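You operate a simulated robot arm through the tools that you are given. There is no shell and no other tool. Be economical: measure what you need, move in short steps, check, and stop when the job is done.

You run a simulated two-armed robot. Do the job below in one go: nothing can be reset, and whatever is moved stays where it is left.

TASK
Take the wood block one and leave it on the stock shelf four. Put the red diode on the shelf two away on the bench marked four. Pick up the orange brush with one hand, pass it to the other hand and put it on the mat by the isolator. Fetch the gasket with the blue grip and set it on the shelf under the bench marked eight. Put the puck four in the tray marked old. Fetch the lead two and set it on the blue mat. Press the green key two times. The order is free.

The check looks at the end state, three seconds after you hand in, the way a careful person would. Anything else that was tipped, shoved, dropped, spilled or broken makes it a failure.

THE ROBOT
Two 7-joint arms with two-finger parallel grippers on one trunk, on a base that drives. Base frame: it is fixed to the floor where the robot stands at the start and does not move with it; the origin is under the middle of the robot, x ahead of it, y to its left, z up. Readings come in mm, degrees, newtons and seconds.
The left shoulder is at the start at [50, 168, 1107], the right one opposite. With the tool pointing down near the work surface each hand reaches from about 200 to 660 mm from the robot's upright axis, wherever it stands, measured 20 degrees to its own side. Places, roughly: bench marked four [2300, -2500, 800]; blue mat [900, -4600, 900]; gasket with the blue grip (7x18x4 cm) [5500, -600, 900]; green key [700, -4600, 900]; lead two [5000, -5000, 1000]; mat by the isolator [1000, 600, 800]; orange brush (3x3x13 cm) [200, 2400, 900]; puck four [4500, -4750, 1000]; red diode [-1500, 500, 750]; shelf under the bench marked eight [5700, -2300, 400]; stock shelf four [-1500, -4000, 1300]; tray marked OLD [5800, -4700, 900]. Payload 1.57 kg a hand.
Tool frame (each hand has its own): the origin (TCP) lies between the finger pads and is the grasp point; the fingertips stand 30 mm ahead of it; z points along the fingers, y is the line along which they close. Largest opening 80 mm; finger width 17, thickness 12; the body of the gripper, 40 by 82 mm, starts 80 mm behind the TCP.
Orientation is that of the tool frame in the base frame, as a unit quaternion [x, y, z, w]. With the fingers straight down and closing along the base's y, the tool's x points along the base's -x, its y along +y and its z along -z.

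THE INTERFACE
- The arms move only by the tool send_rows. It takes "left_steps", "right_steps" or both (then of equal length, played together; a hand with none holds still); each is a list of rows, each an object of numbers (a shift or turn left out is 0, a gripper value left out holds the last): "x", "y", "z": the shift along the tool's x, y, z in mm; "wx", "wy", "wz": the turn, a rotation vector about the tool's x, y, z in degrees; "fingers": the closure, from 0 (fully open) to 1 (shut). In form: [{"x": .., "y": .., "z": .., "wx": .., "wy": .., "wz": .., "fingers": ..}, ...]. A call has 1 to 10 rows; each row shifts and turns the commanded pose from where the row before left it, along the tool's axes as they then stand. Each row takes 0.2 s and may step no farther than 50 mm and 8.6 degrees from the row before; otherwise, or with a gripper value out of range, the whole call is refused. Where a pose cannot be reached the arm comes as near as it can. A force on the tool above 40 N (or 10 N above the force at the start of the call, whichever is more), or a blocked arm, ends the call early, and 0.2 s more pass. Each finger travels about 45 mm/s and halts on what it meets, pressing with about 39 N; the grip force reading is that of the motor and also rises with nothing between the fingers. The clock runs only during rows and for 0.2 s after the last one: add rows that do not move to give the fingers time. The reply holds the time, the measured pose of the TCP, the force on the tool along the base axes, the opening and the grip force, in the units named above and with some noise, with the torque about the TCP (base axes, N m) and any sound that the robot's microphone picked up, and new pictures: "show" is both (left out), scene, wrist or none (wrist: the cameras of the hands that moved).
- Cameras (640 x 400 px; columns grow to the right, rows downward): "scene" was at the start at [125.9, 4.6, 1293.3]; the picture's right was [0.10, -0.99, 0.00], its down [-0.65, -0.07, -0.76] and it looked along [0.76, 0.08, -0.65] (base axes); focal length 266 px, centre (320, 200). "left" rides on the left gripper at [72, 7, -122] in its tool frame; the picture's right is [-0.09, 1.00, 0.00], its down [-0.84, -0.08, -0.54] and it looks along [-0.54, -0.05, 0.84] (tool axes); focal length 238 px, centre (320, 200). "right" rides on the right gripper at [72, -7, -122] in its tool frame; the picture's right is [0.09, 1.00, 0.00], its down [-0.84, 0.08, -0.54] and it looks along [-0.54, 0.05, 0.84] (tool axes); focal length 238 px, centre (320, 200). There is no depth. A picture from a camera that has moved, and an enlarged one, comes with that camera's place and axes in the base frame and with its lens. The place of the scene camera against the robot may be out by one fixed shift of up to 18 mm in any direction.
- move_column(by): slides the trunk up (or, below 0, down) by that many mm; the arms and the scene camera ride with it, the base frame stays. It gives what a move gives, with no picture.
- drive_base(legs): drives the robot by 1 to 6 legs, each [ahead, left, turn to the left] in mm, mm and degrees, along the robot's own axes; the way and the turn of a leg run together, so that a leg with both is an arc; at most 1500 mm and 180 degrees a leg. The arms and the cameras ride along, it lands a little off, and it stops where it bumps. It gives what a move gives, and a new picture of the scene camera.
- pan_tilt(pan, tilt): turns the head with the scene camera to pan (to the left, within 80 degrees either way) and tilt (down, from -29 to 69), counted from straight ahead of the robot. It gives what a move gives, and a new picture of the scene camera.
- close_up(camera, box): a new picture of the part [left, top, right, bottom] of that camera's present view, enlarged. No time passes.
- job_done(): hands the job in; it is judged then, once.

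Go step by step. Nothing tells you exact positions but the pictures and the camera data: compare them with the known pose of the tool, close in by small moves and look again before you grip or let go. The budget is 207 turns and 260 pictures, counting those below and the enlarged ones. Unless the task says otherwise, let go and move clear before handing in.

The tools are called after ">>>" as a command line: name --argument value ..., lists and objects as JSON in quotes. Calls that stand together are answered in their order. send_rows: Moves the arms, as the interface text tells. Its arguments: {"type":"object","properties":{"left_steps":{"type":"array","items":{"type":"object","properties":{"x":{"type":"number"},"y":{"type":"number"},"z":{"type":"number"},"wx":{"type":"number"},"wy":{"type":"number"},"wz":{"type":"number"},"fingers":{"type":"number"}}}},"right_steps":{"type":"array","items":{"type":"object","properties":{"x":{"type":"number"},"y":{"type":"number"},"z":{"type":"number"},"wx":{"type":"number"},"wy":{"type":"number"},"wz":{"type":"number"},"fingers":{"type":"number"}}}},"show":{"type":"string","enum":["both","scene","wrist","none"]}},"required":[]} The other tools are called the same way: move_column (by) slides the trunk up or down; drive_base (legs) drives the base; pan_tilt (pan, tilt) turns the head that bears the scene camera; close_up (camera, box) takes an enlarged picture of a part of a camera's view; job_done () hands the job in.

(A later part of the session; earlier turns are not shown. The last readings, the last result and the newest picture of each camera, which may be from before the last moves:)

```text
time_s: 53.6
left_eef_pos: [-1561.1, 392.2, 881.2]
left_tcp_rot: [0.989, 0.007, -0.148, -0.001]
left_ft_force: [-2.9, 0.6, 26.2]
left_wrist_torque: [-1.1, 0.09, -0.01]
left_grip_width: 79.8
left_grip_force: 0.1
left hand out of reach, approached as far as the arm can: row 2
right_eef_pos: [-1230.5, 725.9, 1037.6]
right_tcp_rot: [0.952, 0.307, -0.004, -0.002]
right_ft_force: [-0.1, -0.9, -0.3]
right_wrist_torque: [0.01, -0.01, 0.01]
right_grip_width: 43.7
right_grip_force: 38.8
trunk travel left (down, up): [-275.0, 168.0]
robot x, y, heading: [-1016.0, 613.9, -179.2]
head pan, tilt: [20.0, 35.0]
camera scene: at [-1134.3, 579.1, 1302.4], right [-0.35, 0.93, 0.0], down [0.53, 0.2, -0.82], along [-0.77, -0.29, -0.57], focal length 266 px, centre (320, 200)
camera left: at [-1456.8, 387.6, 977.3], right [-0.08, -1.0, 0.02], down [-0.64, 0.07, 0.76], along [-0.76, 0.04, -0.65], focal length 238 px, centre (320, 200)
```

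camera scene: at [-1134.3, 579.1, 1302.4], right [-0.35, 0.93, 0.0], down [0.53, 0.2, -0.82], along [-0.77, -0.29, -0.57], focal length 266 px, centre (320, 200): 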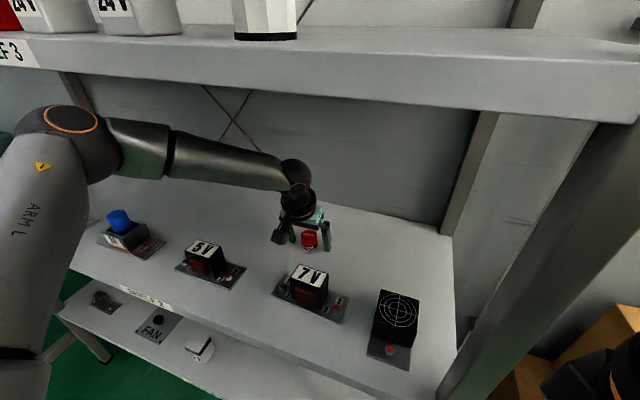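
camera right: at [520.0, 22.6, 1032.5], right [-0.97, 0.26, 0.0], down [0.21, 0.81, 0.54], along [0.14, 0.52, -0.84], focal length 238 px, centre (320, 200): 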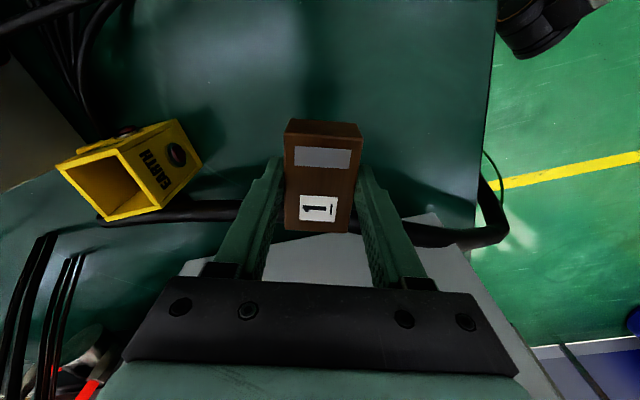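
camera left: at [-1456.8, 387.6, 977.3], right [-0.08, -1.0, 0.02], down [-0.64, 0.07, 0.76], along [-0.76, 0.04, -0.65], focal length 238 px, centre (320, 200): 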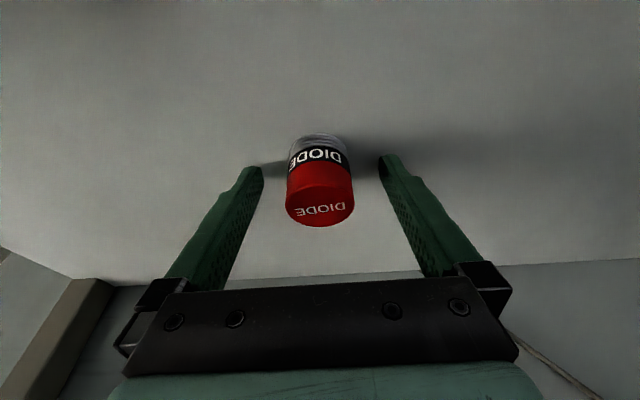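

A fingertip touches the shelf at TCP z 881. I'll lift 5 mm and close on the diode.

>>> send_rows --left_steps '[{"x": -1.5, "z": -5}, {"fingers": 1}, {"fingers": 1}, {"fingers": 1}, {"fingers": 1}, {}]' --show "wrist"

```text
time_s: 55.0
left_eef_pos: [-1557.9, 390.9, 881.6]
left_tcp_rot: [0.99, 0.008, -0.14, 0.001]
left_ft_force: [5.3, -0.9, 14.9]
left_wrist_torque: [-0.02, -0.22, -0.02]
left_grip_width: 39.1
left_grip_force: 38.8
right_eef_pos: [-1231.2, 726.1, 1037.4]
right_tcp_rot: [0.951, 0.308, -0.003, -0.002]
right_ft_force: [0.3, 0.2, -1.0]
right_wrist_torque: [-0.03, 0.01, -0.05]
right_grip_width: 43.8
right_grip_force: 39.1
trunk travel left (down, up): [-275.0, 168.0]
robot x, y, heading: [-1015.3, 614.7, -179.3]
head pan, tilt: [20.0, 35.0]
camera left: at [-1455.2, 386.4, 978.9], right [-0.07, -1.0, 0.03], down [-0.65, 0.07, 0.75], along [-0.75, 0.04, -0.66], focal length 238 px, centre (320, 200)
```

left: 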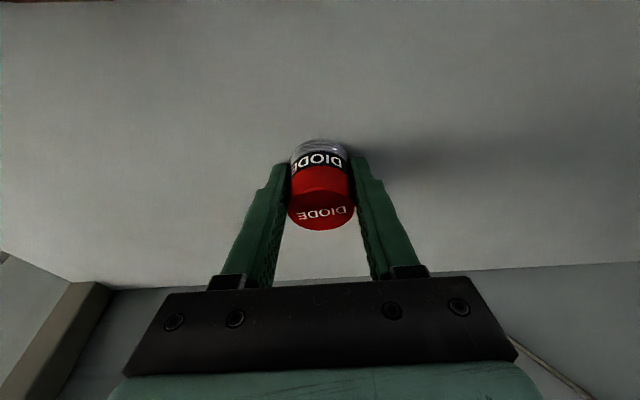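

The diode is gripped (39 mm). I'll lift it and bring it straight out.

>>> send_rows --left_steps '[{"x": -8, "z": -29}, {"x": -8, "z": -29}, {"x": 40, "z": -12}, {"x": 40, "z": -12}, {"x": 40, "z": -12}, {"x": 40, "z": -12}, {"x": 40, "z": -12}, {"wy": 8}, {"wy": 8}]' --show "wrist"

```text
time_s: 57.0
left_eef_pos: [-1348.6, 392.9, 946.0]
left_tcp_rot: [1.0, 0.007, 0.0, 0.0]
left_ft_force: [-1.3, -1.6, -2.2]
left_wrist_torque: [-0.11, 0.04, 0.05]
left_grip_width: 38.8
left_grip_force: 39.8
right_eef_pos: [-1232.5, 726.6, 1037.0]
right_tcp_rot: [0.951, 0.308, -0.002, -0.002]
right_ft_force: [-0.8, -0.2, -0.2]
right_wrist_torque: [-0.01, 0.0, 0.01]
right_grip_width: 44.1
right_grip_force: 38.8
trunk travel left (down, up): [-275.0, 168.0]
robot x, y, heading: [-1014.8, 615.2, -179.1]
head pan, tilt: [20.0, 35.0]
camera left: at [-1278.0, 387.9, 1067.1], right [-0.08, -1.0, 0.0], down [-0.84, 0.07, 0.54], along [-0.54, 0.04, -0.84], focal length 238 px, centre (320, 200)
```

left: 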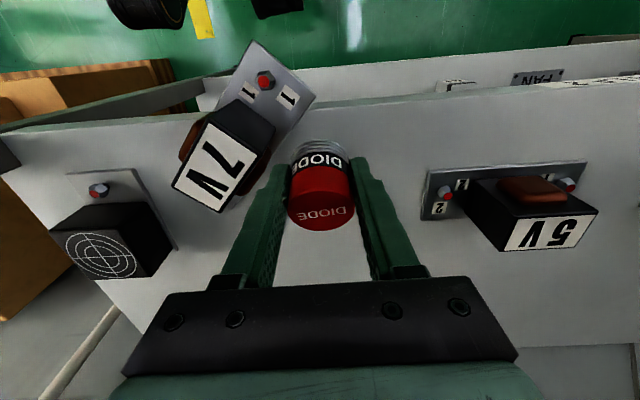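

The diode is out, but the 7 V module was knocked askew by it on the way; I must put it back. I'll look at the scene.

>>> close_up --camera "scene" --box '[160, 180, 480, 380]'

```text
2.00 times, centred on (320, 280) of scene
camera zoom: at [-1136.8, 577.7, 1301.6], right [-0.35, 0.93, 0.0], down [0.54, 0.2, -0.82], along [-0.77, -0.29, -0.57], focal length 531 px, centre (320, 40)
```

zoom: 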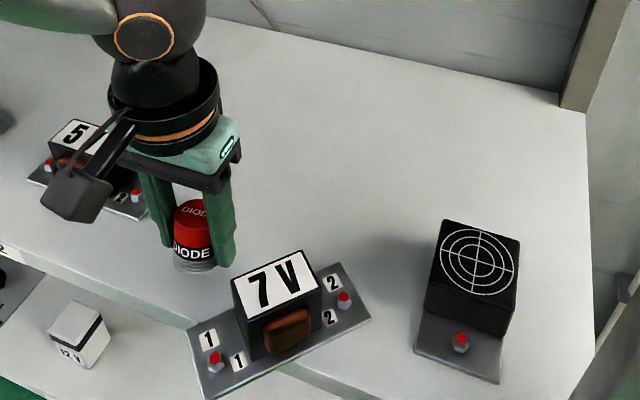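

The 7 V module is skewed and partly over the shelf edge but stable; I'll come back and restore it with both hands empty. Now I'll back out and go to stock shelf four with the block.

>>> drive_base --legs '[[-700, 0, 0], [0, 1500, 0], [0, 1000, 0]]'

>>> pan_tilt --pan 60 --tilt 10

```text
time_s: 72.9
left_eef_pos: [-572.0, -2180.1, 944.5]
left_tcp_rot: [1.0, 0.021, -0.001, 0.0]
left_ft_force: [-0.3, 0.6, -1.4]
left_wrist_torque: [0.01, -0.02, 0.0]
left_grip_width: 39.1
left_grip_force: 38.5
right_eef_pos: [-464.4, -1845.9, 1037.1]
right_tcp_rot: [0.947, 0.321, -0.003, -0.002]
right_ft_force: [-0.5, -0.2, -1.2]
right_wrist_torque: [0.02, 0.03, 0.0]
right_grip_width: 43.7
right_grip_force: 38.6
trunk travel left (down, up): [-275.0, 168.0]
robot x, y, heading: [-244.6, -1948.1, -177.4]
head pan, tilt: [20.0, 35.0]
camera scene: at [-364.1, -1990.7, 1301.7], right [-0.38, 0.92, 0.0], down [0.53, 0.22, -0.82], along [-0.76, -0.31, -0.57], focal length 266 px, centre (320, 200)
```

scene: 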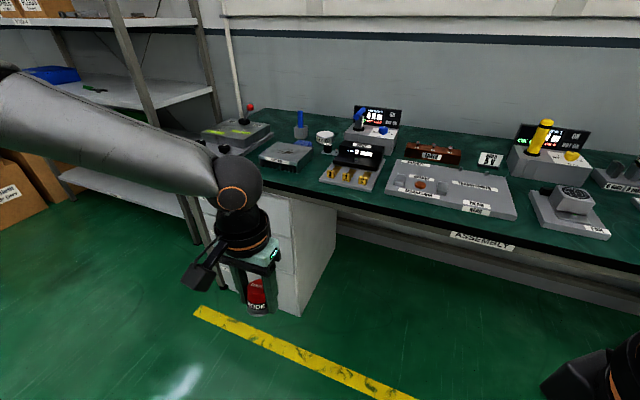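

```text
time_s: 74.0
left_eef_pos: [-571.7, -2180.5, 944.8]
left_tcp_rot: [1.0, 0.022, -0.001, 0.0]
left_ft_force: [-0.1, 0.1, -1.4]
left_wrist_torque: [-0.04, -0.01, 0.03]
left_grip_width: 38.8
left_grip_force: 38.8
right_eef_pos: [-464.9, -1846.8, 1038.0]
right_tcp_rot: [0.947, 0.321, -0.003, -0.002]
right_ft_force: [-0.1, 0.0, -1.0]
right_wrist_torque: [-0.02, -0.01, -0.03]
right_grip_width: 43.9
right_grip_force: 38.5
trunk travel left (down, up): [-275.0, 168.0]
robot x, y, heading: [-247.1, -1953.4, -177.7]
head pan, tilt: [60.0, 10.0]
camera scene: at [-325.8, -2039.3, 1341.8], right [-0.89, 0.46, 0.0], down [0.08, 0.15, -0.98], along [-0.46, -0.87, -0.17], focal length 266 px, centre (320, 200)
```

scene: 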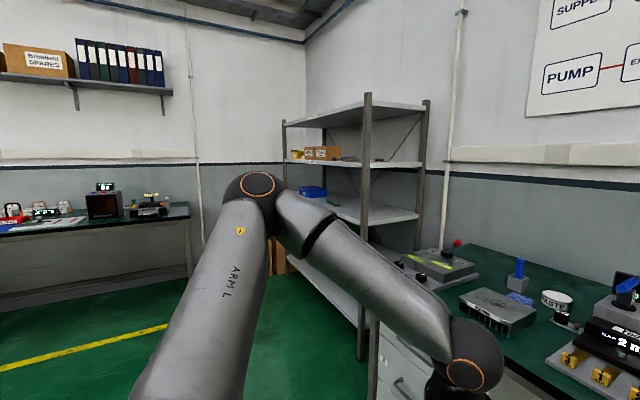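

The open rack is in the corner ahead. I'll continue down to y ≈ -3900 and face it.

>>> pan_tilt --pan 0 --tilt 10

>>> drive_base --legs '[[0, 0, -2.5], [0, 1500, 0], [0, 350, 0], [200, 0, 0]]'

```text
time_s: 75.3
left_eef_pos: [-571.5, -2180.9, 945.3]
left_tcp_rot: [1.0, 0.021, -0.001, 0.0]
left_ft_force: [0.2, 0.3, -0.6]
left_wrist_torque: [0.0, 0.02, 0.01]
left_grip_width: 39.2
left_grip_force: 39.1
right_eef_pos: [-464.5, -1845.7, 1036.6]
right_tcp_rot: [0.947, 0.321, -0.003, -0.002]
right_ft_force: [-0.3, 0.2, -0.4]
right_wrist_torque: [-0.04, 0.02, 0.01]
right_grip_width: 43.8
right_grip_force: 39.2
trunk travel left (down, up): [-275.0, 168.0]
robot x, y, heading: [-242.1, -1949.6, -177.5]
head pan, tilt: [0.0, 10.0]
camera scene: at [-375.6, -1961.0, 1341.8], right [-0.04, 1.0, 0.0], down [0.17, 0.01, -0.98], along [-0.98, -0.04, -0.17], focal length 266 px, centre (320, 200)
```

scene: 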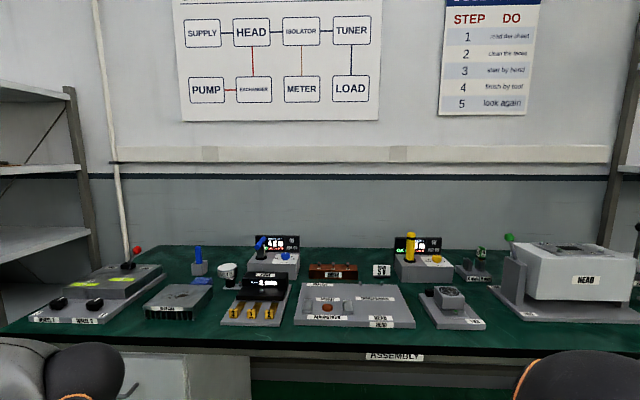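

```text
time_s: 86.2
left_eef_pos: [-801.7, -4018.5, 944.3]
left_tcp_rot: [1.0, -0.007, -0.001, 0.0]
left_ft_force: [-0.9, -0.4, -1.3]
left_wrist_torque: [0.01, -0.01, -0.03]
left_grip_width: 39.0
left_grip_force: 38.8
right_eef_pos: [-674.8, -3691.4, 1036.6]
right_tcp_rot: [0.956, 0.293, -0.002, -0.001]
right_ft_force: [0.5, -0.9, -0.3]
right_wrist_torque: [0.01, -0.03, 0.01]
right_grip_width: 43.9
right_grip_force: 39.2
trunk travel left (down, up): [-275.0, 168.0]
robot x, y, heading: [-458.3, -3809.6, 179.3]
head pan, tilt: [0.0, 10.0]
camera scene: at [-592.5, -3810.2, 1341.7], right [0.01, 1.0, 0.0], down [0.17, 0.0, -0.98], along [-0.98, 0.01, -0.17], focal length 266 px, centre (320, 200)
```

scene: 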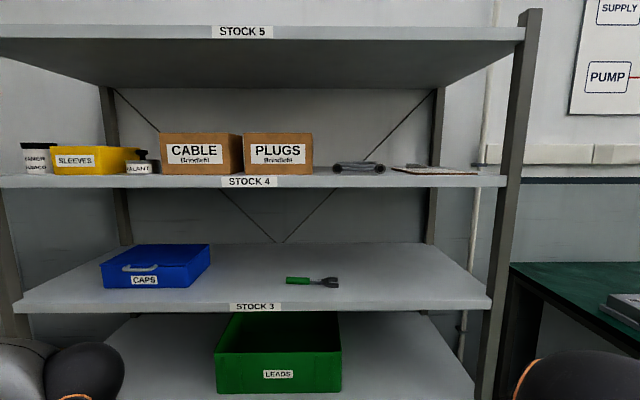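

Stock 4 is the shelf at about z 1285, with boxes and a tool on it. I'll raise the trunk to look onto it.

>>> move_column --by 165

>>> pan_tilt --pan -10 --tilt 18

>>> close_up --camera "scene" --box '[160, 120, 480, 320]'

```text
time_s: 88.1
left_eef_pos: [-800.3, -4018.0, 1108.9]
left_tcp_rot: [1.0, -0.007, -0.001, 0.0]
left_ft_force: [0.5, -0.1, -1.6]
left_wrist_torque: [-0.04, 0.0, -0.02]
left_grip_width: 39.0
left_grip_force: 39.2
right_eef_pos: [-674.0, -3690.3, 1202.0]
right_tcp_rot: [0.956, 0.293, -0.002, -0.002]
right_ft_force: [0.1, -0.2, -0.9]
right_wrist_torque: [0.01, 0.0, 0.01]
right_grip_width: 44.1
right_grip_force: 38.9
trunk travel left (down, up): [-440.0, 3.0]
robot x, y, heading: [-458.8, -3809.2, 179.1]
head pan, tilt: [0.0, 10.0]
```

```text
time_s: 88.8
left_eef_pos: [-800.2, -4018.3, 1110.2]
left_tcp_rot: [1.0, -0.007, 0.0, 0.0]
left_ft_force: [0.1, 0.2, -0.6]
left_wrist_torque: [-0.01, 0.0, 0.01]
left_grip_width: 39.0
left_grip_force: 39.0
right_eef_pos: [-674.4, -3690.1, 1201.4]
right_tcp_rot: [0.956, 0.294, -0.002, -0.001]
right_ft_force: [0.2, -0.4, -0.8]
right_wrist_torque: [-0.04, 0.02, 0.0]
right_grip_width: 43.7
right_grip_force: 39.3
trunk travel left (down, up): [-440.0, 3.0]
robot x, y, heading: [-460.1, -3807.6, 179.1]
head pan, tilt: [-10.0, 18.0]
camera scene: at [-590.6, -3794.0, 1493.8], right [0.19, 0.98, 0.0], down [0.3, -0.06, -0.95], along [-0.93, 0.18, -0.31], focal length 266 px, centre (320, 200)
```

scene: 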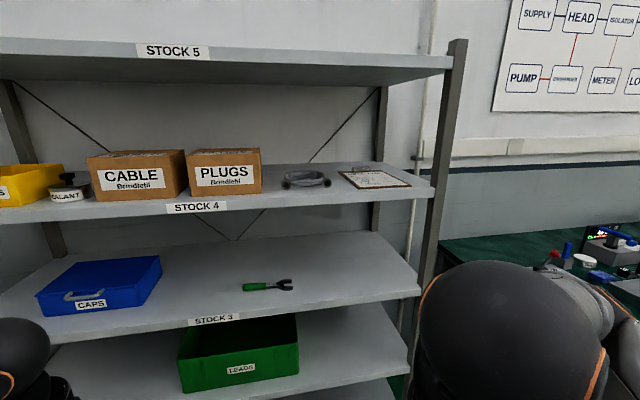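

```text
2.00 times, centred on (320, 220) of scene
camera zoom: at [-590.6, -3794.0, 1493.8], right [0.19, 0.98, 0.0], down [0.3, -0.06, -0.95], along [-0.93, 0.18, -0.31], focal length 531 px, centre (320, 160)
```

zoom: 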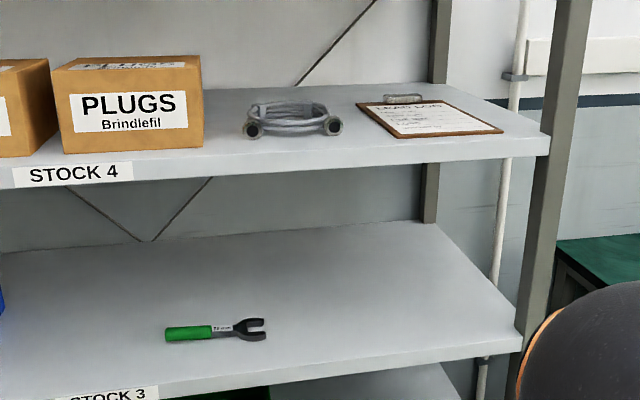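

Free space on Stock 4 is at the front between the coil and the clipboard, about (-1288, -3598, 1287). I'll raise the right hand, tuck the left and drive in closer.

>>> send_rows --right_steps '[{"z": -46}, {"z": -46}, {"z": -44}, {}]' --left_steps '[{"x": 30}, {"x": 30}, {"x": 20}, {}]' --show "none"

>>> drive_base --legs '[[360, -60, 0.7]]'

>>> close_up --camera "right" --box '[0, 0, 640, 400]'

```text
time_s: 89.8
left_eef_pos: [-725.9, -4020.2, 1110.4]
left_tcp_rot: [1.0, -0.007, 0.0, 0.0]
left_ft_force: [-0.2, 0.4, -1.2]
left_wrist_torque: [0.0, -0.05, 0.0]
left_grip_width: 39.2
left_grip_force: 39.2
left hand out of reach, approached as far as the arm can: row 3
right_eef_pos: [-672.4, -3687.7, 1341.8]
right_tcp_rot: [0.956, 0.294, -0.002, -0.001]
right_ft_force: [0.4, 0.2, -0.7]
right_wrist_torque: [0.0, -0.04, 0.01]
right_grip_width: 44.0
right_grip_force: 39.1
trunk travel left (down, up): [-440.0, 3.0]
robot x, y, heading: [-459.3, -3809.3, 179.1]
head pan, tilt: [-10.0, 18.0]
```

```text
time_s: 92.2
left_eef_pos: [-1083.3, -3956.0, 1110.9]
left_tcp_rot: [1.0, -0.005, 0.001, 0.0]
left_ft_force: [-0.2, -0.3, -1.4]
left_wrist_torque: [-0.02, -0.01, 0.03]
left_grip_width: 39.0
left_grip_force: 38.7
right_eef_pos: [-1030.6, -3623.4, 1342.2]
right_tcp_rot: [0.955, 0.295, -0.003, -0.002]
right_ft_force: [-0.6, 0.4, 0.1]
right_wrist_torque: [0.01, -0.01, 0.01]
right_grip_width: 43.9
right_grip_force: 38.9
trunk travel left (down, up): [-440.0, 3.0]
robot x, y, heading: [-822.9, -3739.0, 179.3]
head pan, tilt: [-10.0, 18.0]
camera scene: at [-949.1, -3729.3, 1493.7], right [0.18, 0.98, 0.0], down [0.3, -0.06, -0.95], along [-0.93, 0.17, -0.31], focal length 266 px, centre (320, 200)
```

scene: 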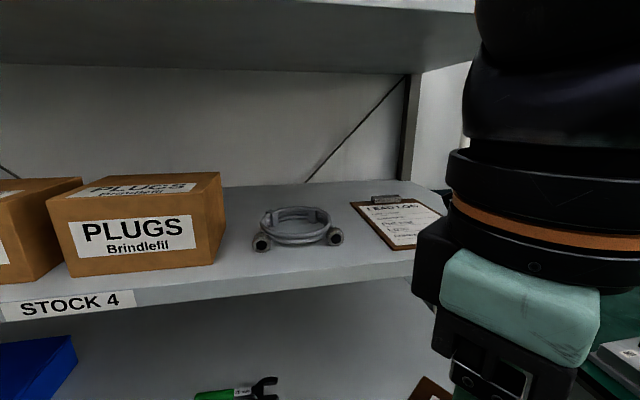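

```text
1.00 times, centred on (320, 200) of right
camera zoom: at [-972.8, -3578.1, 1464.9], right [0.64, -0.77, -0.01], down [-0.64, -0.54, 0.54], along [-0.42, -0.34, -0.84], focal length 238 px, centre (320, 200)
```

zoom: 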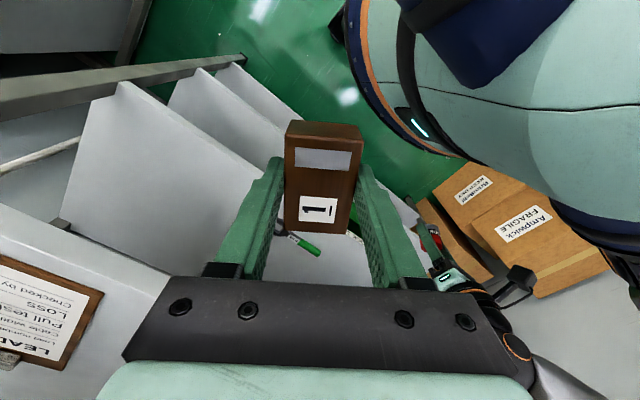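

The target spot on the shelf is (-1288, -3596). I'll bring the block in at z 1342, stopping a bit short to check.

>>> send_rows --right_steps '[{"x": -32.7, "y": -28}, {"x": -32.7, "y": -28}, {"x": -32.7, "y": -28}, {"x": -32.7, "y": -28}, {}]' --show "both"

```text
time_s: 93.4
left_eef_pos: [-1081.3, -3955.5, 1111.0]
left_tcp_rot: [1.0, -0.004, 0.0, 0.0]
left_ft_force: [0.9, -0.4, -1.9]
left_wrist_torque: [0.03, 0.07, 0.04]
left_grip_width: 38.9
left_grip_force: 39.2
right_eef_pos: [-1199.8, -3604.3, 1343.0]
right_tcp_rot: [0.955, 0.296, -0.002, -0.003]
right_ft_force: [0.7, -0.3, -1.2]
right_wrist_torque: [-0.02, 0.04, -0.01]
right_grip_width: 43.9
right_grip_force: 39.7
trunk travel left (down, up): [-440.0, 3.0]
robot x, y, heading: [-820.4, -3740.1, 179.4]
head pan, tilt: [-10.0, 18.0]
camera scene: at [-948.0, -3729.2, 1493.8], right [0.18, 0.98, 0.0], down [0.3, -0.06, -0.95], along [-0.94, 0.17, -0.31], focal length 266 px, centre (320, 200)
camera right: at [-1141.4, -3559.3, 1466.8], right [0.64, -0.77, -0.01], down [-0.64, -0.54, 0.54], along [-0.42, -0.34, -0.84], focal length 238 px, centre (320, 200)
```

scene: 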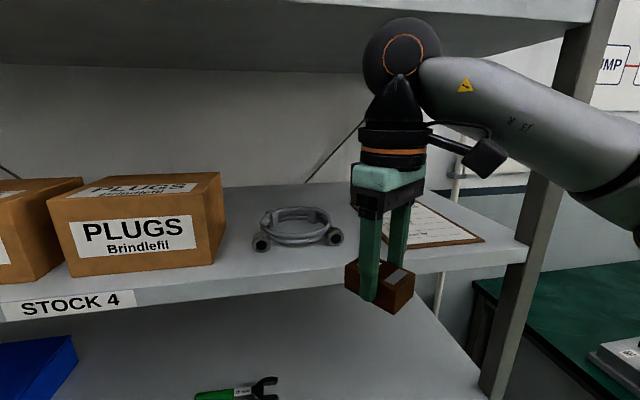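
right: 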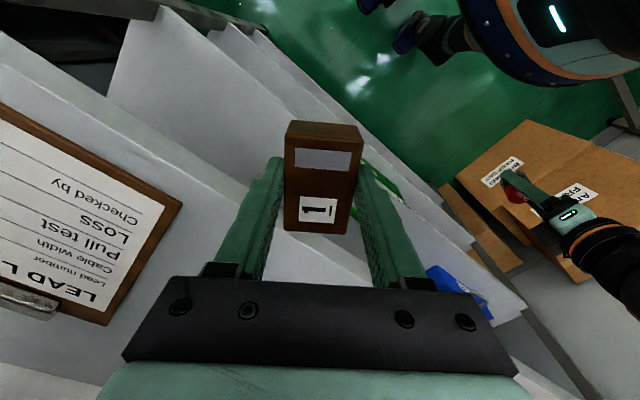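

A check against the fingertip shows the scene camera reads about 16 mm low, so the shelf is at about z 1303 and headroom for the wrist is tight. I'll tilt the hand 25° forward to keep the wrist outside, then bring the block in.

>>> send_rows --right_steps '[{"z": -21}, {"wx": 4.72, "wy": -6.86}, {"wx": 4.72, "wy": -6.86}, {"wx": 4.72, "wy": -6.86}, {"x": -30.6, "y": -25.9, "z": 18.6}, {"x": -30.6, "y": -25.9, "z": 18.6}, {}]' --show "both"

```text
time_s: 95.0
left_eef_pos: [-1082.3, -3956.1, 1111.6]
left_tcp_rot: [1.0, -0.003, 0.0, 0.001]
left_ft_force: [0.4, 1.0, -2.2]
left_wrist_torque: [0.02, -0.01, 0.01]
left_grip_width: 39.0
left_grip_force: 38.5
right_eef_pos: [-1287.9, -3600.6, 1363.7]
right_tcp_rot: [0.932, 0.289, -0.209, -0.067]
right_ft_force: [0.3, -0.4, 0.3]
right_wrist_torque: [0.01, -0.01, -0.01]
right_grip_width: 43.7
right_grip_force: 39.2
trunk travel left (down, up): [-440.0, 3.0]
robot x, y, heading: [-816.5, -3743.4, 179.6]
head pan, tilt: [-10.0, 18.0]
camera scene: at [-948.3, -3729.3, 1493.8], right [0.18, 0.98, 0.0], down [0.3, -0.06, -0.95], along [-0.94, 0.17, -0.31], focal length 266 px, centre (320, 200)
camera right: at [-1184.4, -3553.5, 1451.8], right [0.58, -0.77, -0.28], down [-0.35, -0.54, 0.76], along [-0.74, -0.34, -0.58], focal length 238 px, centre (320, 200)
```

scene: 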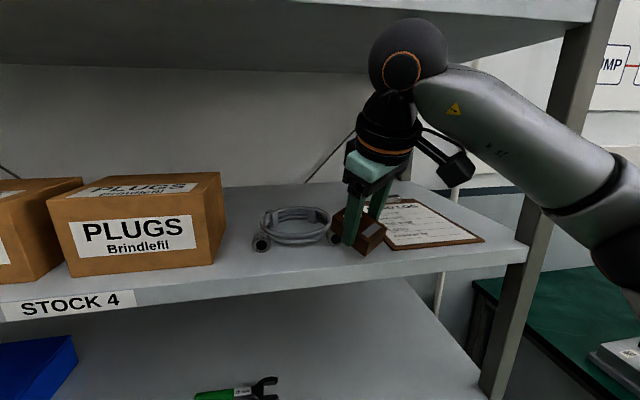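
right: 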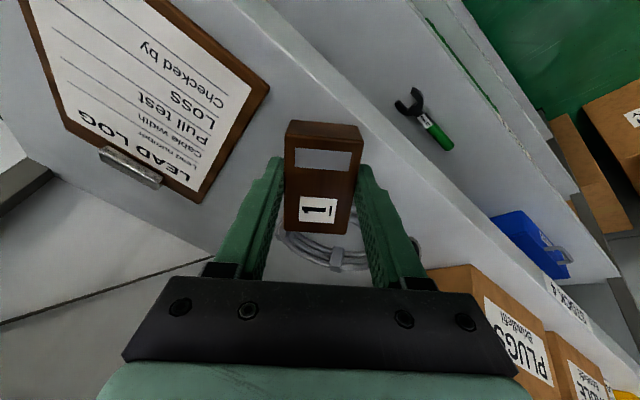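

The block hovers between coil and clipboard. I'll lower until it touches.

>>> send_rows --right_steps '[{"x": 1.4, "y": 1, "z": 3.6}, {"x": 1.4, "y": 1, "z": 3.6}, {"x": 1.4, "y": 1, "z": 3.6}, {}]' --show "none"

```text
time_s: 96.0
left_eef_pos: [-1082.2, -3956.1, 1110.6]
left_tcp_rot: [1.0, -0.005, 0.0, 0.0]
left_ft_force: [-0.3, -0.4, -0.9]
left_wrist_torque: [0.01, -0.01, 0.01]
left_grip_width: 38.8
left_grip_force: 39.5
right_eef_pos: [-1289.2, -3599.5, 1351.7]
right_tcp_rot: [0.932, 0.289, -0.209, -0.066]
right_ft_force: [-0.2, 0.3, -0.4]
right_wrist_torque: [0.01, 0.0, 0.0]
right_grip_width: 43.7
right_grip_force: 39.2
trunk travel left (down, up): [-440.0, 3.0]
robot x, y, heading: [-819.1, -3741.5, 179.4]
head pan, tilt: [-10.0, 18.0]
```

No contact yet; I'll bring the tilt back to about 8° and lower further.

>>> send_rows --right_steps '[{"wx": -4.72, "wy": 6.86}, {"x": 0.4, "y": 0.3, "z": 4}, {"wx": -4.72, "wy": 6.86}, {"x": 0.4, "y": 0.3, "z": 3}, {}]' --show "both"

```text
time_s: 97.2
left_eef_pos: [-1082.5, -3956.4, 1111.5]
left_tcp_rot: [1.0, -0.004, 0.001, 0.0]
left_ft_force: [0.1, 0.5, -1.7]
left_wrist_torque: [0.01, 0.01, 0.01]
left_grip_width: 39.0
left_grip_force: 38.9
right_eef_pos: [-1288.2, -3598.0, 1344.3]
right_tcp_rot: [0.952, 0.296, -0.071, -0.024]
right_ft_force: [0.1, -0.7, -1.6]
right_wrist_torque: [0.04, -0.02, 0.01]
right_grip_width: 44.0
right_grip_force: 38.7
trunk travel left (down, up): [-440.0, 3.0]
robot x, y, heading: [-818.3, -3744.2, 179.5]
head pan, tilt: [-10.0, 18.0]
camera scene: at [-948.7, -3729.6, 1493.8], right [0.18, 0.98, 0.0], down [0.3, -0.06, -0.95], along [-0.93, 0.17, -0.31], focal length 266 px, centre (320, 200)
camera right: at [-1214.5, -3552.0, 1458.7], right [0.63, -0.77, -0.1], down [-0.56, -0.54, 0.63], along [-0.54, -0.34, -0.77], focal length 238 px, centre (320, 200)
```

scene: 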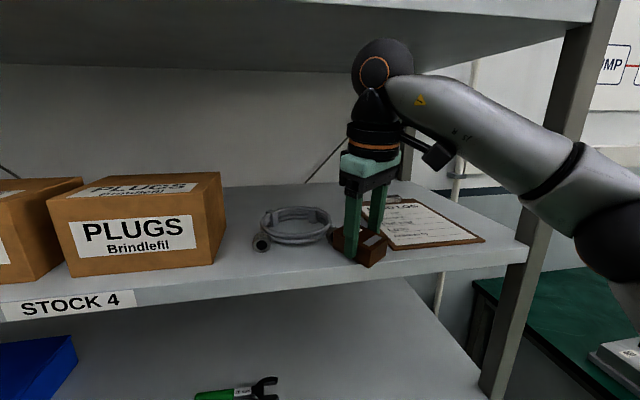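
right: 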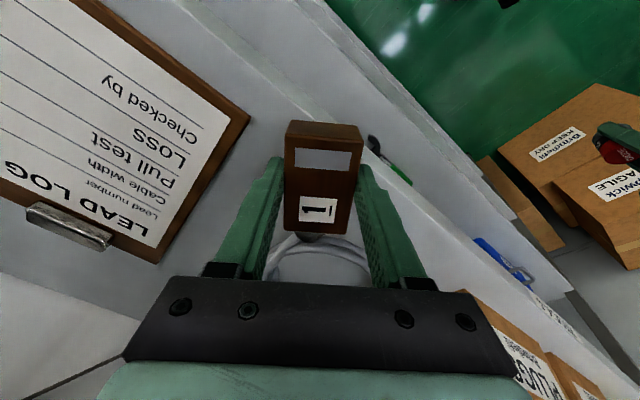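

Still just above the shelf and close to the edge; I'll move in 8 mm, straighten the hand and lower until touch.

>>> send_rows --right_steps '[{"x": -4.9, "y": -7}, {"wx": -4.72, "wy": 6.86}, {"z": 2}, {"z": 2}, {"z": 2}, {}]' --show "scene"

```text
time_s: 98.6
left_eef_pos: [-1082.1, -3955.8, 1111.2]
left_tcp_rot: [1.0, -0.004, 0.0, 0.0]
left_ft_force: [0.2, 1.1, -0.4]
left_wrist_torque: [0.03, 0.0, 0.0]
left_grip_width: 39.1
left_grip_force: 38.6
right_eef_pos: [-1297.1, -3594.7, 1339.5]
right_tcp_rot: [0.955, 0.296, -0.003, -0.001]
right_ft_force: [0.6, 0.4, 0.0]
right_wrist_torque: [0.01, -0.01, 0.01]
right_grip_width: 43.9
right_grip_force: 38.4
trunk travel left (down, up): [-440.0, 3.0]
robot x, y, heading: [-817.2, -3742.1, 179.4]
head pan, tilt: [-10.0, 18.0]
camera scene: at [-948.6, -3729.4, 1493.8], right [0.18, 0.98, 0.0], down [0.3, -0.06, -0.95], along [-0.93, 0.17, -0.31], focal length 266 px, centre (320, 200)
```

scene: 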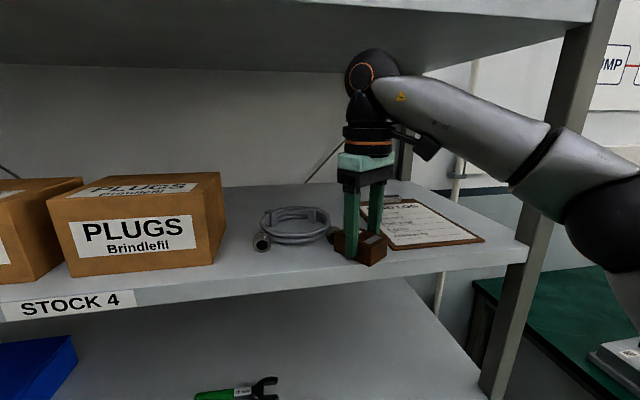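

Upright now; continuing down in small steps.

>>> send_rows --right_steps '[{"z": 2}, {"z": 2}, {"z": 1.5}, {}]' --show "none"

>>> close_up --camera "scene" --box '[240, 160, 480, 310]'

```text
time_s: 99.6
left_eef_pos: [-1082.4, -3956.2, 1112.0]
left_tcp_rot: [1.0, -0.004, -0.001, 0.0]
left_ft_force: [0.6, -0.1, -0.7]
left_wrist_torque: [0.0, -0.02, 0.01]
left_grip_width: 38.9
left_grip_force: 39.2
right_eef_pos: [-1297.3, -3594.7, 1337.4]
right_tcp_rot: [0.956, 0.295, -0.007, -0.001]
right_ft_force: [-9.8, 2.4, 30.5]
right_wrist_torque: [-0.11, 0.17, -0.02]
right_grip_width: 44.1
right_grip_force: 39.5
trunk travel left (down, up): [-440.0, 3.0]
robot x, y, heading: [-818.4, -3738.9, 179.6]
head pan, tilt: [-10.0, 18.0]
```

```text
2.67 times, centred on (360, 235) of scene
camera zoom: at [-947.7, -3729.6, 1494.2], right [0.18, 0.98, 0.0], down [0.3, -0.06, -0.95], along [-0.94, 0.17, -0.31], focal length 708 px, centre (213, 107)
```

zoom: 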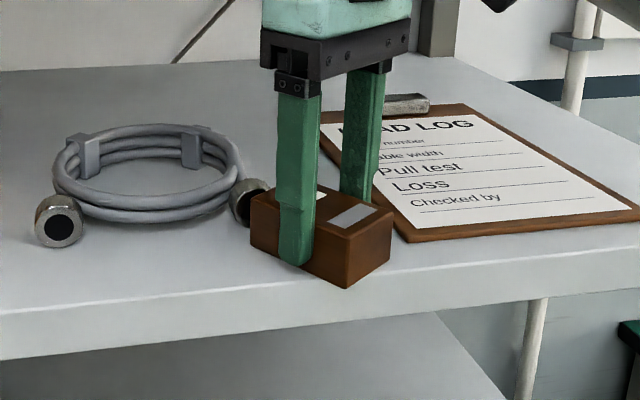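

The block is down (30 N contact). I'll relieve, open slightly, lift a little and slide back along the block.

>>> send_rows --right_steps '[{"z": -2}, {"fingers": 0.3}, {"fingers": 0.3}, {"z": -6}, {"x": 8, "z": -4}, {"x": 30}, {"x": 40}, {"x": 40}]' --show "scene"

```text
time_s: 101.4
left_eef_pos: [-1081.9, -3955.4, 1111.8]
left_tcp_rot: [1.0, -0.005, -0.001, 0.001]
left_ft_force: [-0.7, -0.1, -1.0]
left_wrist_torque: [-0.02, 0.01, 0.0]
left_grip_width: 39.2
left_grip_force: 38.7
right_eef_pos: [-1200.8, -3527.6, 1344.0]
right_tcp_rot: [0.955, 0.296, -0.003, -0.001]
right_ft_force: [0.9, 0.4, 0.2]
right_wrist_torque: [0.01, 0.0, 0.01]
right_grip_width: 56.2
right_grip_force: 0.1
trunk travel left (down, up): [-440.0, 3.0]
robot x, y, heading: [-819.6, -3746.2, 179.6]
head pan, tilt: [-10.0, 18.0]
camera scene: at [-947.5, -3728.5, 1493.9], right [0.18, 0.98, 0.0], down [0.3, -0.06, -0.95], along [-0.94, 0.17, -0.31], focal length 266 px, centre (320, 200)
```

scene: 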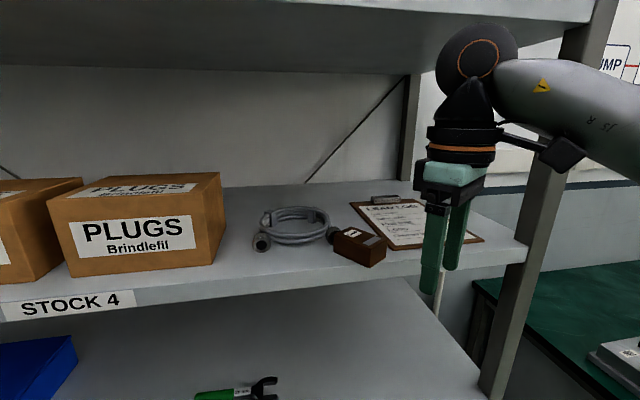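

The block sits on Stock 4 and the rest is undisturbed. I'll back off, lower the trunk and turn round to find bench four.

>>> drive_base --legs '[[-450, 0, 0], [0, 0, 180]]'

>>> move_column --by -165

>>> pan_tilt --pan 15 --tilt 15

```text
time_s: 111.6
left_eef_pos: [-123.5, -3517.4, 1110.9]
left_tcp_rot: [-0.028, 1.0, 0.0, 0.0]
left_ft_force: [-0.1, -0.7, -1.4]
left_wrist_torque: [0.02, -0.02, 0.0]
left_grip_width: 38.9
left_grip_force: 39.2
right_eef_pos: [22.8, -3934.5, 1343.8]
right_tcp_rot: [-0.327, 0.945, -0.002, 0.003]
right_ft_force: [-0.2, -0.4, -0.5]
right_wrist_torque: [-0.01, 0.0, -0.01]
right_grip_width: 56.0
right_grip_force: 0.0
trunk travel left (down, up): [-440.0, 3.0]
robot x, y, heading: [-372.2, -3744.4, 2.9]
head pan, tilt: [-10.0, 18.0]
camera scene: at [-239.2, -3759.7, 1493.8], right [-0.12, -0.99, 0.0], down [-0.31, 0.04, -0.95], along [0.94, -0.11, -0.31], focal length 266 px, centre (320, 200)
```

scene: 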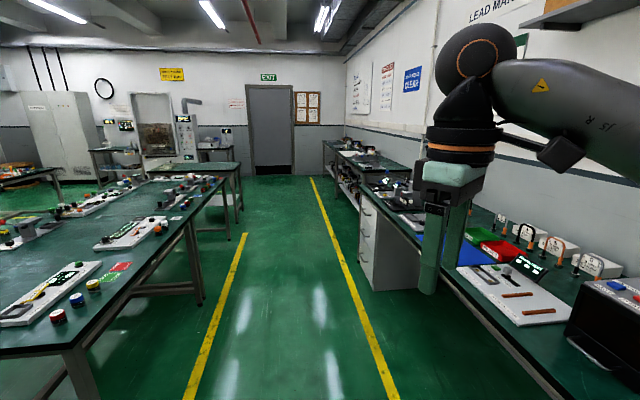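

```text
time_s: 113.4
left_eef_pos: [-124.5, -3517.4, 945.2]
left_tcp_rot: [-0.028, 1.0, 0.0, 0.0]
left_ft_force: [-1.3, 0.0, -2.3]
left_wrist_torque: [0.02, 0.0, 0.0]
left_grip_width: 39.1
left_grip_force: 39.0
right_eef_pos: [22.7, -3936.4, 1179.0]
right_tcp_rot: [-0.326, 0.945, -0.002, 0.002]
right_ft_force: [-0.6, -0.6, 0.7]
right_wrist_torque: [-0.03, 0.01, 0.0]
right_grip_width: 56.2
right_grip_force: 0.0
trunk travel left (down, up): [-275.0, 168.0]
robot x, y, heading: [-372.8, -3748.2, 3.0]
head pan, tilt: [-10.0, 18.0]
```

```text
time_s: 114.3
left_eef_pos: [-124.6, -3516.8, 946.2]
left_tcp_rot: [-0.028, 1.0, 0.0, 0.0]
left_ft_force: [-0.2, 1.1, -0.1]
left_wrist_torque: [0.02, 0.02, 0.03]
left_grip_width: 38.8
left_grip_force: 38.8
right_eef_pos: [22.8, -3935.2, 1179.1]
right_tcp_rot: [-0.327, 0.945, -0.003, 0.002]
right_ft_force: [0.3, -0.6, -0.2]
right_wrist_torque: [0.02, 0.04, 0.03]
right_grip_width: 56.1
right_grip_force: 0.0
trunk travel left (down, up): [-275.0, 168.0]
robot x, y, heading: [-372.3, -3747.1, 3.4]
head pan, tilt: [15.0, 15.0]
camera scene: at [-243.1, -3719.6, 1333.7], right [0.31, -0.95, 0.0], down [-0.25, -0.08, -0.97], along [0.92, 0.3, -0.26], focal length 266 px, centre (320, 200)
```

scene: 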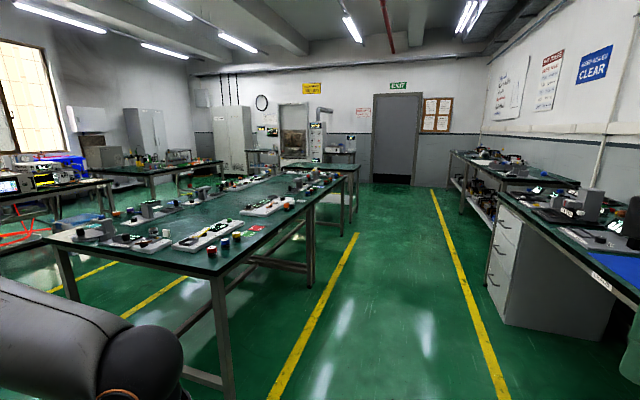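

A corridor runs between the centre tables and the wall benches. I'll drive along it to x ≈ 2000 and face left to look for the "4" label.

>>> pan_tilt --pan 0 --tilt 20

>>> drive_base --legs '[[0, 0, -3.4], [1500, 80, 0], [870, 0, 0], [0, 0, 90]]'

```text
time_s: 115.1
left_eef_pos: [-124.0, -3516.3, 946.2]
left_tcp_rot: [-0.028, 1.0, 0.0, 0.0]
left_ft_force: [0.7, -0.1, -1.9]
left_wrist_torque: [-0.01, 0.01, -0.02]
left_grip_width: 39.1
left_grip_force: 39.7
right_eef_pos: [22.4, -3935.2, 1179.4]
right_tcp_rot: [-0.326, 0.945, -0.002, 0.003]
right_ft_force: [-0.2, 0.1, -0.2]
right_wrist_torque: [-0.01, 0.0, 0.0]
right_grip_width: 56.2
right_grip_force: 0.1
trunk travel left (down, up): [-275.0, 168.0]
robot x, y, heading: [-373.2, -3749.1, 3.2]
head pan, tilt: [0.0, 20.0]
camera scene: at [-238.9, -3743.4, 1325.5], right [0.06, -1.0, 0.0], down [-0.34, -0.02, -0.94], along [0.94, 0.05, -0.34], focal length 266 px, centre (320, 200)
```

scene: 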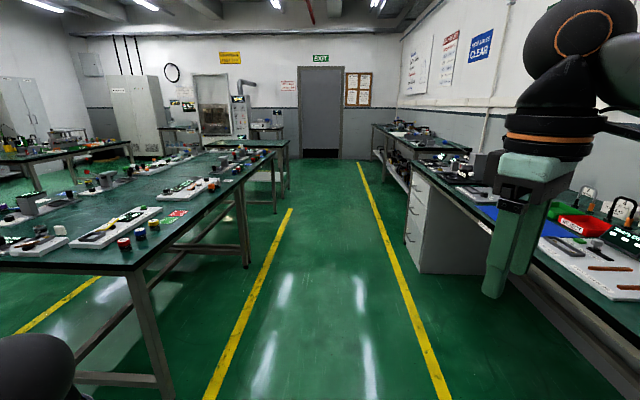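

```text
refused: leg 2 is longer than a leg can be; nothing moved
```

>>> drive_base --legs '[[0, 0, -3.4], [1400, 80, 0], [970, 0, 0], [0, 0, 90]]'

```text
time_s: 131.2
left_eef_pos: [1814.9, -3376.7, 945.5]
left_tcp_rot: [0.722, -0.692, 0.0, 0.0]
left_ft_force: [0.0, -0.3, -2.3]
left_wrist_torque: [-0.04, 0.02, -0.01]
left_grip_width: 39.1
left_grip_force: 39.1
right_eef_pos: [2234.2, -3237.2, 1178.5]
right_tcp_rot: [0.897, -0.443, -0.001, -0.004]
right_ft_force: [-0.1, -0.1, 0.3]
right_wrist_torque: [0.0, 0.0, -0.03]
right_grip_width: 56.2
right_grip_force: 0.1
trunk travel left (down, up): [-275.0, 168.0]
robot x, y, heading: [2040.1, -3630.5, 92.4]
head pan, tilt: [0.0, 20.0]
camera scene: at [2037.5, -3500.5, 1325.5], right [1.0, 0.04, 0.0], down [0.01, -0.34, -0.94], along [-0.04, 0.94, -0.34], focal length 266 px, centre (320, 200)
```

scene: 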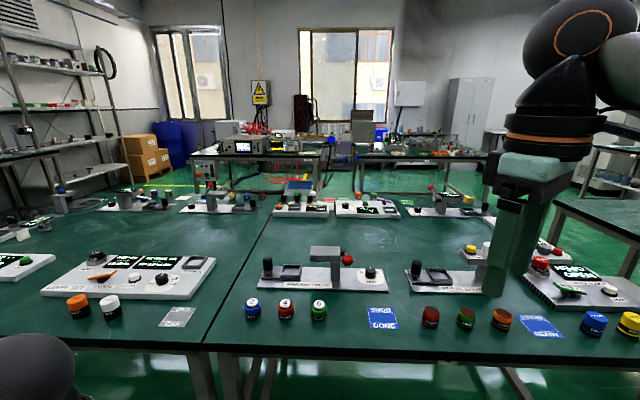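

I'm facing a large table full of small things. I'll zoom in to look for bench markings.

>>> close_up --camera "scene" --box '[180, 230, 500, 400]'

>>> close_up --camera "scene" --box '[0, 180, 320, 380]'

>>> pan_tilt --pan 0 --tilt 45

```text
2.00 times, centred on (340, 315) of scene
camera zoom: at [2037.5, -3500.5, 1325.5], right [1.0, 0.04, 0.0], down [0.01, -0.34, -0.94], along [-0.04, 0.94, -0.34], focal length 531 px, centre (280, -30)
```

zoom: 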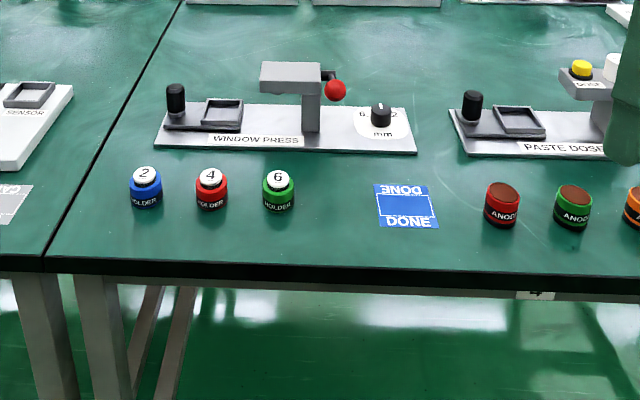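

```text
2.00 times, centred on (160, 280) of scene
camera zoom: at [2037.5, -3500.5, 1325.5], right [1.0, 0.04, 0.0], down [0.01, -0.34, -0.94], along [-0.04, 0.94, -0.34], focal length 531 px, centre (640, 40)
```

zoom: 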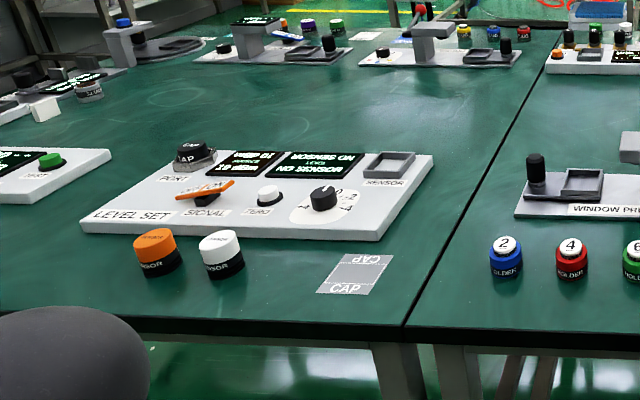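

```text
time_s: 132.1
left_eef_pos: [1815.0, -3377.5, 945.8]
left_tcp_rot: [0.723, -0.691, 0.0, -0.001]
left_ft_force: [-0.2, 0.4, -1.2]
left_wrist_torque: [0.01, 0.02, -0.01]
left_grip_width: 38.8
left_grip_force: 39.2
right_eef_pos: [2235.3, -3235.3, 1178.3]
right_tcp_rot: [0.897, -0.443, 0.0, -0.003]
right_ft_force: [-0.5, -0.3, -0.5]
right_wrist_torque: [-0.02, -0.03, 0.02]
right_grip_width: 56.1
right_grip_force: 0.1
trunk travel left (down, up): [-275.0, 168.0]
robot x, y, heading: [2043.6, -3630.3, 92.2]
head pan, tilt: [0.0, 45.0]
camera scene: at [2038.1, -3512.3, 1286.9], right [1.0, 0.04, 0.0], down [0.03, -0.71, -0.71], along [-0.03, 0.71, -0.71], focal length 266 px, centre (320, 200)
```

scene: 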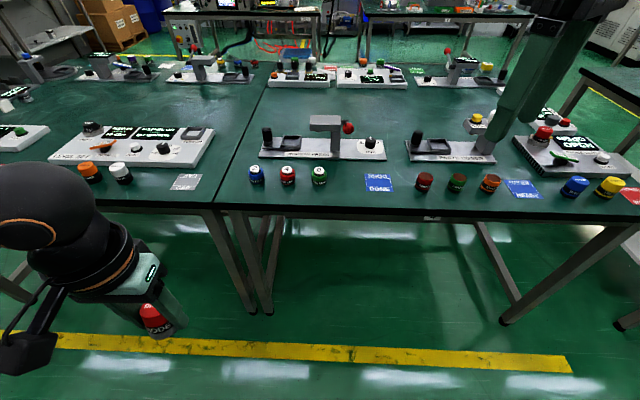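

There is a label on the front edge around (450, 215); zooming in.

>>> close_up --camera "scene" --box '[400, 190, 520, 265]'

>>> close_up --camera "scene" --box '[210, 60, 530, 260]'

```text
5.33 times, centred on (460, 228) of scene
camera zoom: at [2038.1, -3512.3, 1286.9], right [1.0, 0.04, 0.0], down [0.03, -0.71, -0.71], along [-0.03, 0.71, -0.71], focal length 1416 px, centre (-427, 53)
```

zoom: 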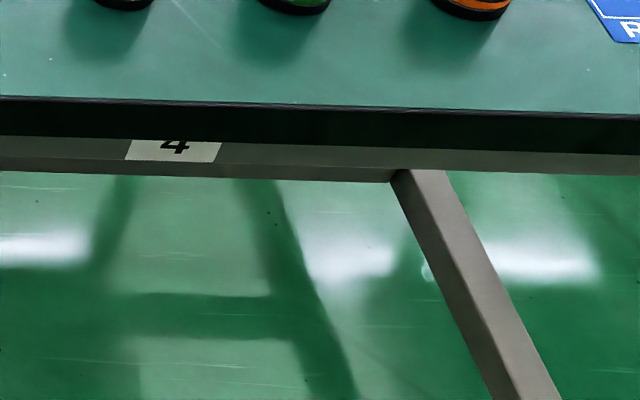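

```text
2.00 times, centred on (370, 160) of scene
camera zoom: at [2038.1, -3512.3, 1286.9], right [1.0, 0.04, 0.0], down [0.03, -0.71, -0.71], along [-0.03, 0.71, -0.71], focal length 531 px, centre (220, 280)
```

zoom: 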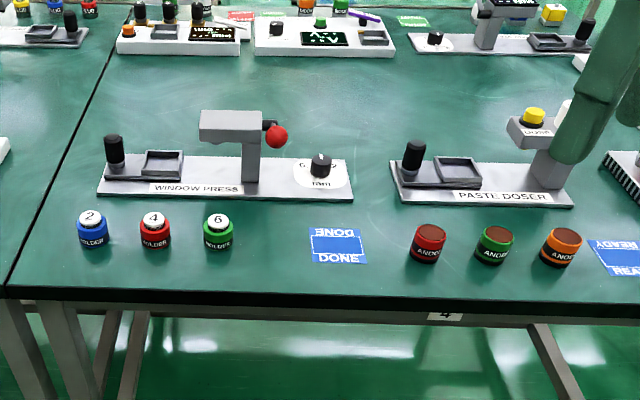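

Bench four is confirmed, and there is a 110 mm gap between holder 6 and the DONE mat at about (2093, -2910). I'll drive in to place the diode there with the left hand.

>>> drive_base --legs '[[0, 0, -2.2], [0, -207, 0], [225, 0, 0]]'

>>> pan_tilt --pan 20 --tilt 50

```text
time_s: 135.4
left_eef_pos: [2025.7, -3149.2, 945.7]
left_tcp_rot: [0.709, -0.705, 0.0, 0.0]
left_ft_force: [-0.5, 0.4, -1.4]
left_wrist_torque: [-0.03, -0.01, -0.01]
left_grip_width: 39.0
left_grip_force: 39.0
right_eef_pos: [2451.5, -3023.8, 1178.1]
right_tcp_rot: [0.889, -0.459, 0.0, -0.003]
right_ft_force: [0.1, -0.3, 0.2]
right_wrist_torque: [-0.04, -0.02, -0.02]
right_grip_width: 56.1
right_grip_force: 0.0
trunk travel left (down, up): [-275.0, 168.0]
robot x, y, heading: [2243.5, -3411.1, 90.5]
head pan, tilt: [0.0, 45.0]
camera scene: at [2244.7, -3292.4, 1286.8], right [1.0, 0.01, 0.0], down [0.0, -0.71, -0.71], along [0.0, 0.71, -0.71], focal length 266 px, centre (320, 200)
```

scene: 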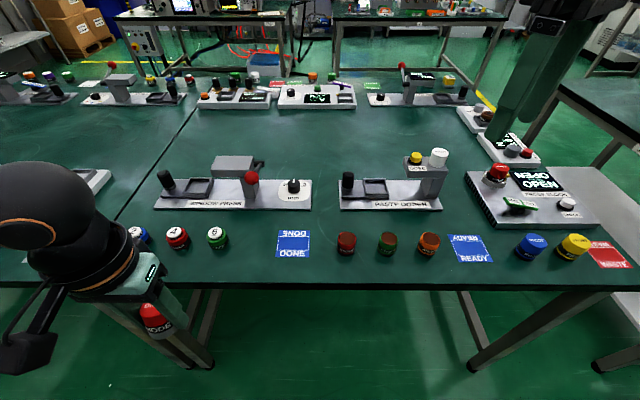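

```text
time_s: 136.2
left_eef_pos: [2026.1, -3150.6, 946.0]
left_tcp_rot: [0.709, -0.705, 0.0, 0.0]
left_ft_force: [-0.3, 0.5, -1.7]
left_wrist_torque: [0.02, 0.01, 0.0]
left_grip_width: 39.3
left_grip_force: 39.1
right_eef_pos: [2451.6, -3022.6, 1179.7]
right_tcp_rot: [0.888, -0.459, -0.001, -0.003]
right_ft_force: [0.2, 0.4, -0.3]
right_wrist_torque: [-0.04, 0.0, 0.0]
right_grip_width: 55.8
right_grip_force: 0.1
trunk travel left (down, up): [-275.0, 168.0]
robot x, y, heading: [2243.2, -3411.7, 90.5]
head pan, tilt: [20.0, 50.0]
camera scene: at [2218.5, -3302.1, 1279.9], right [0.94, 0.35, 0.0], down [0.27, -0.72, -0.64], along [-0.22, 0.6, -0.77], focal length 266 px, centre (320, 200)
```

scene: 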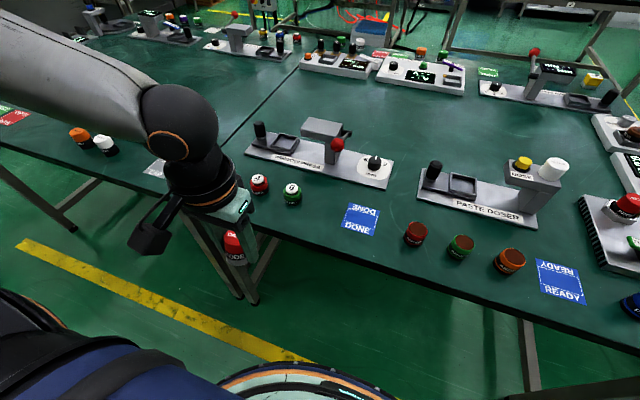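

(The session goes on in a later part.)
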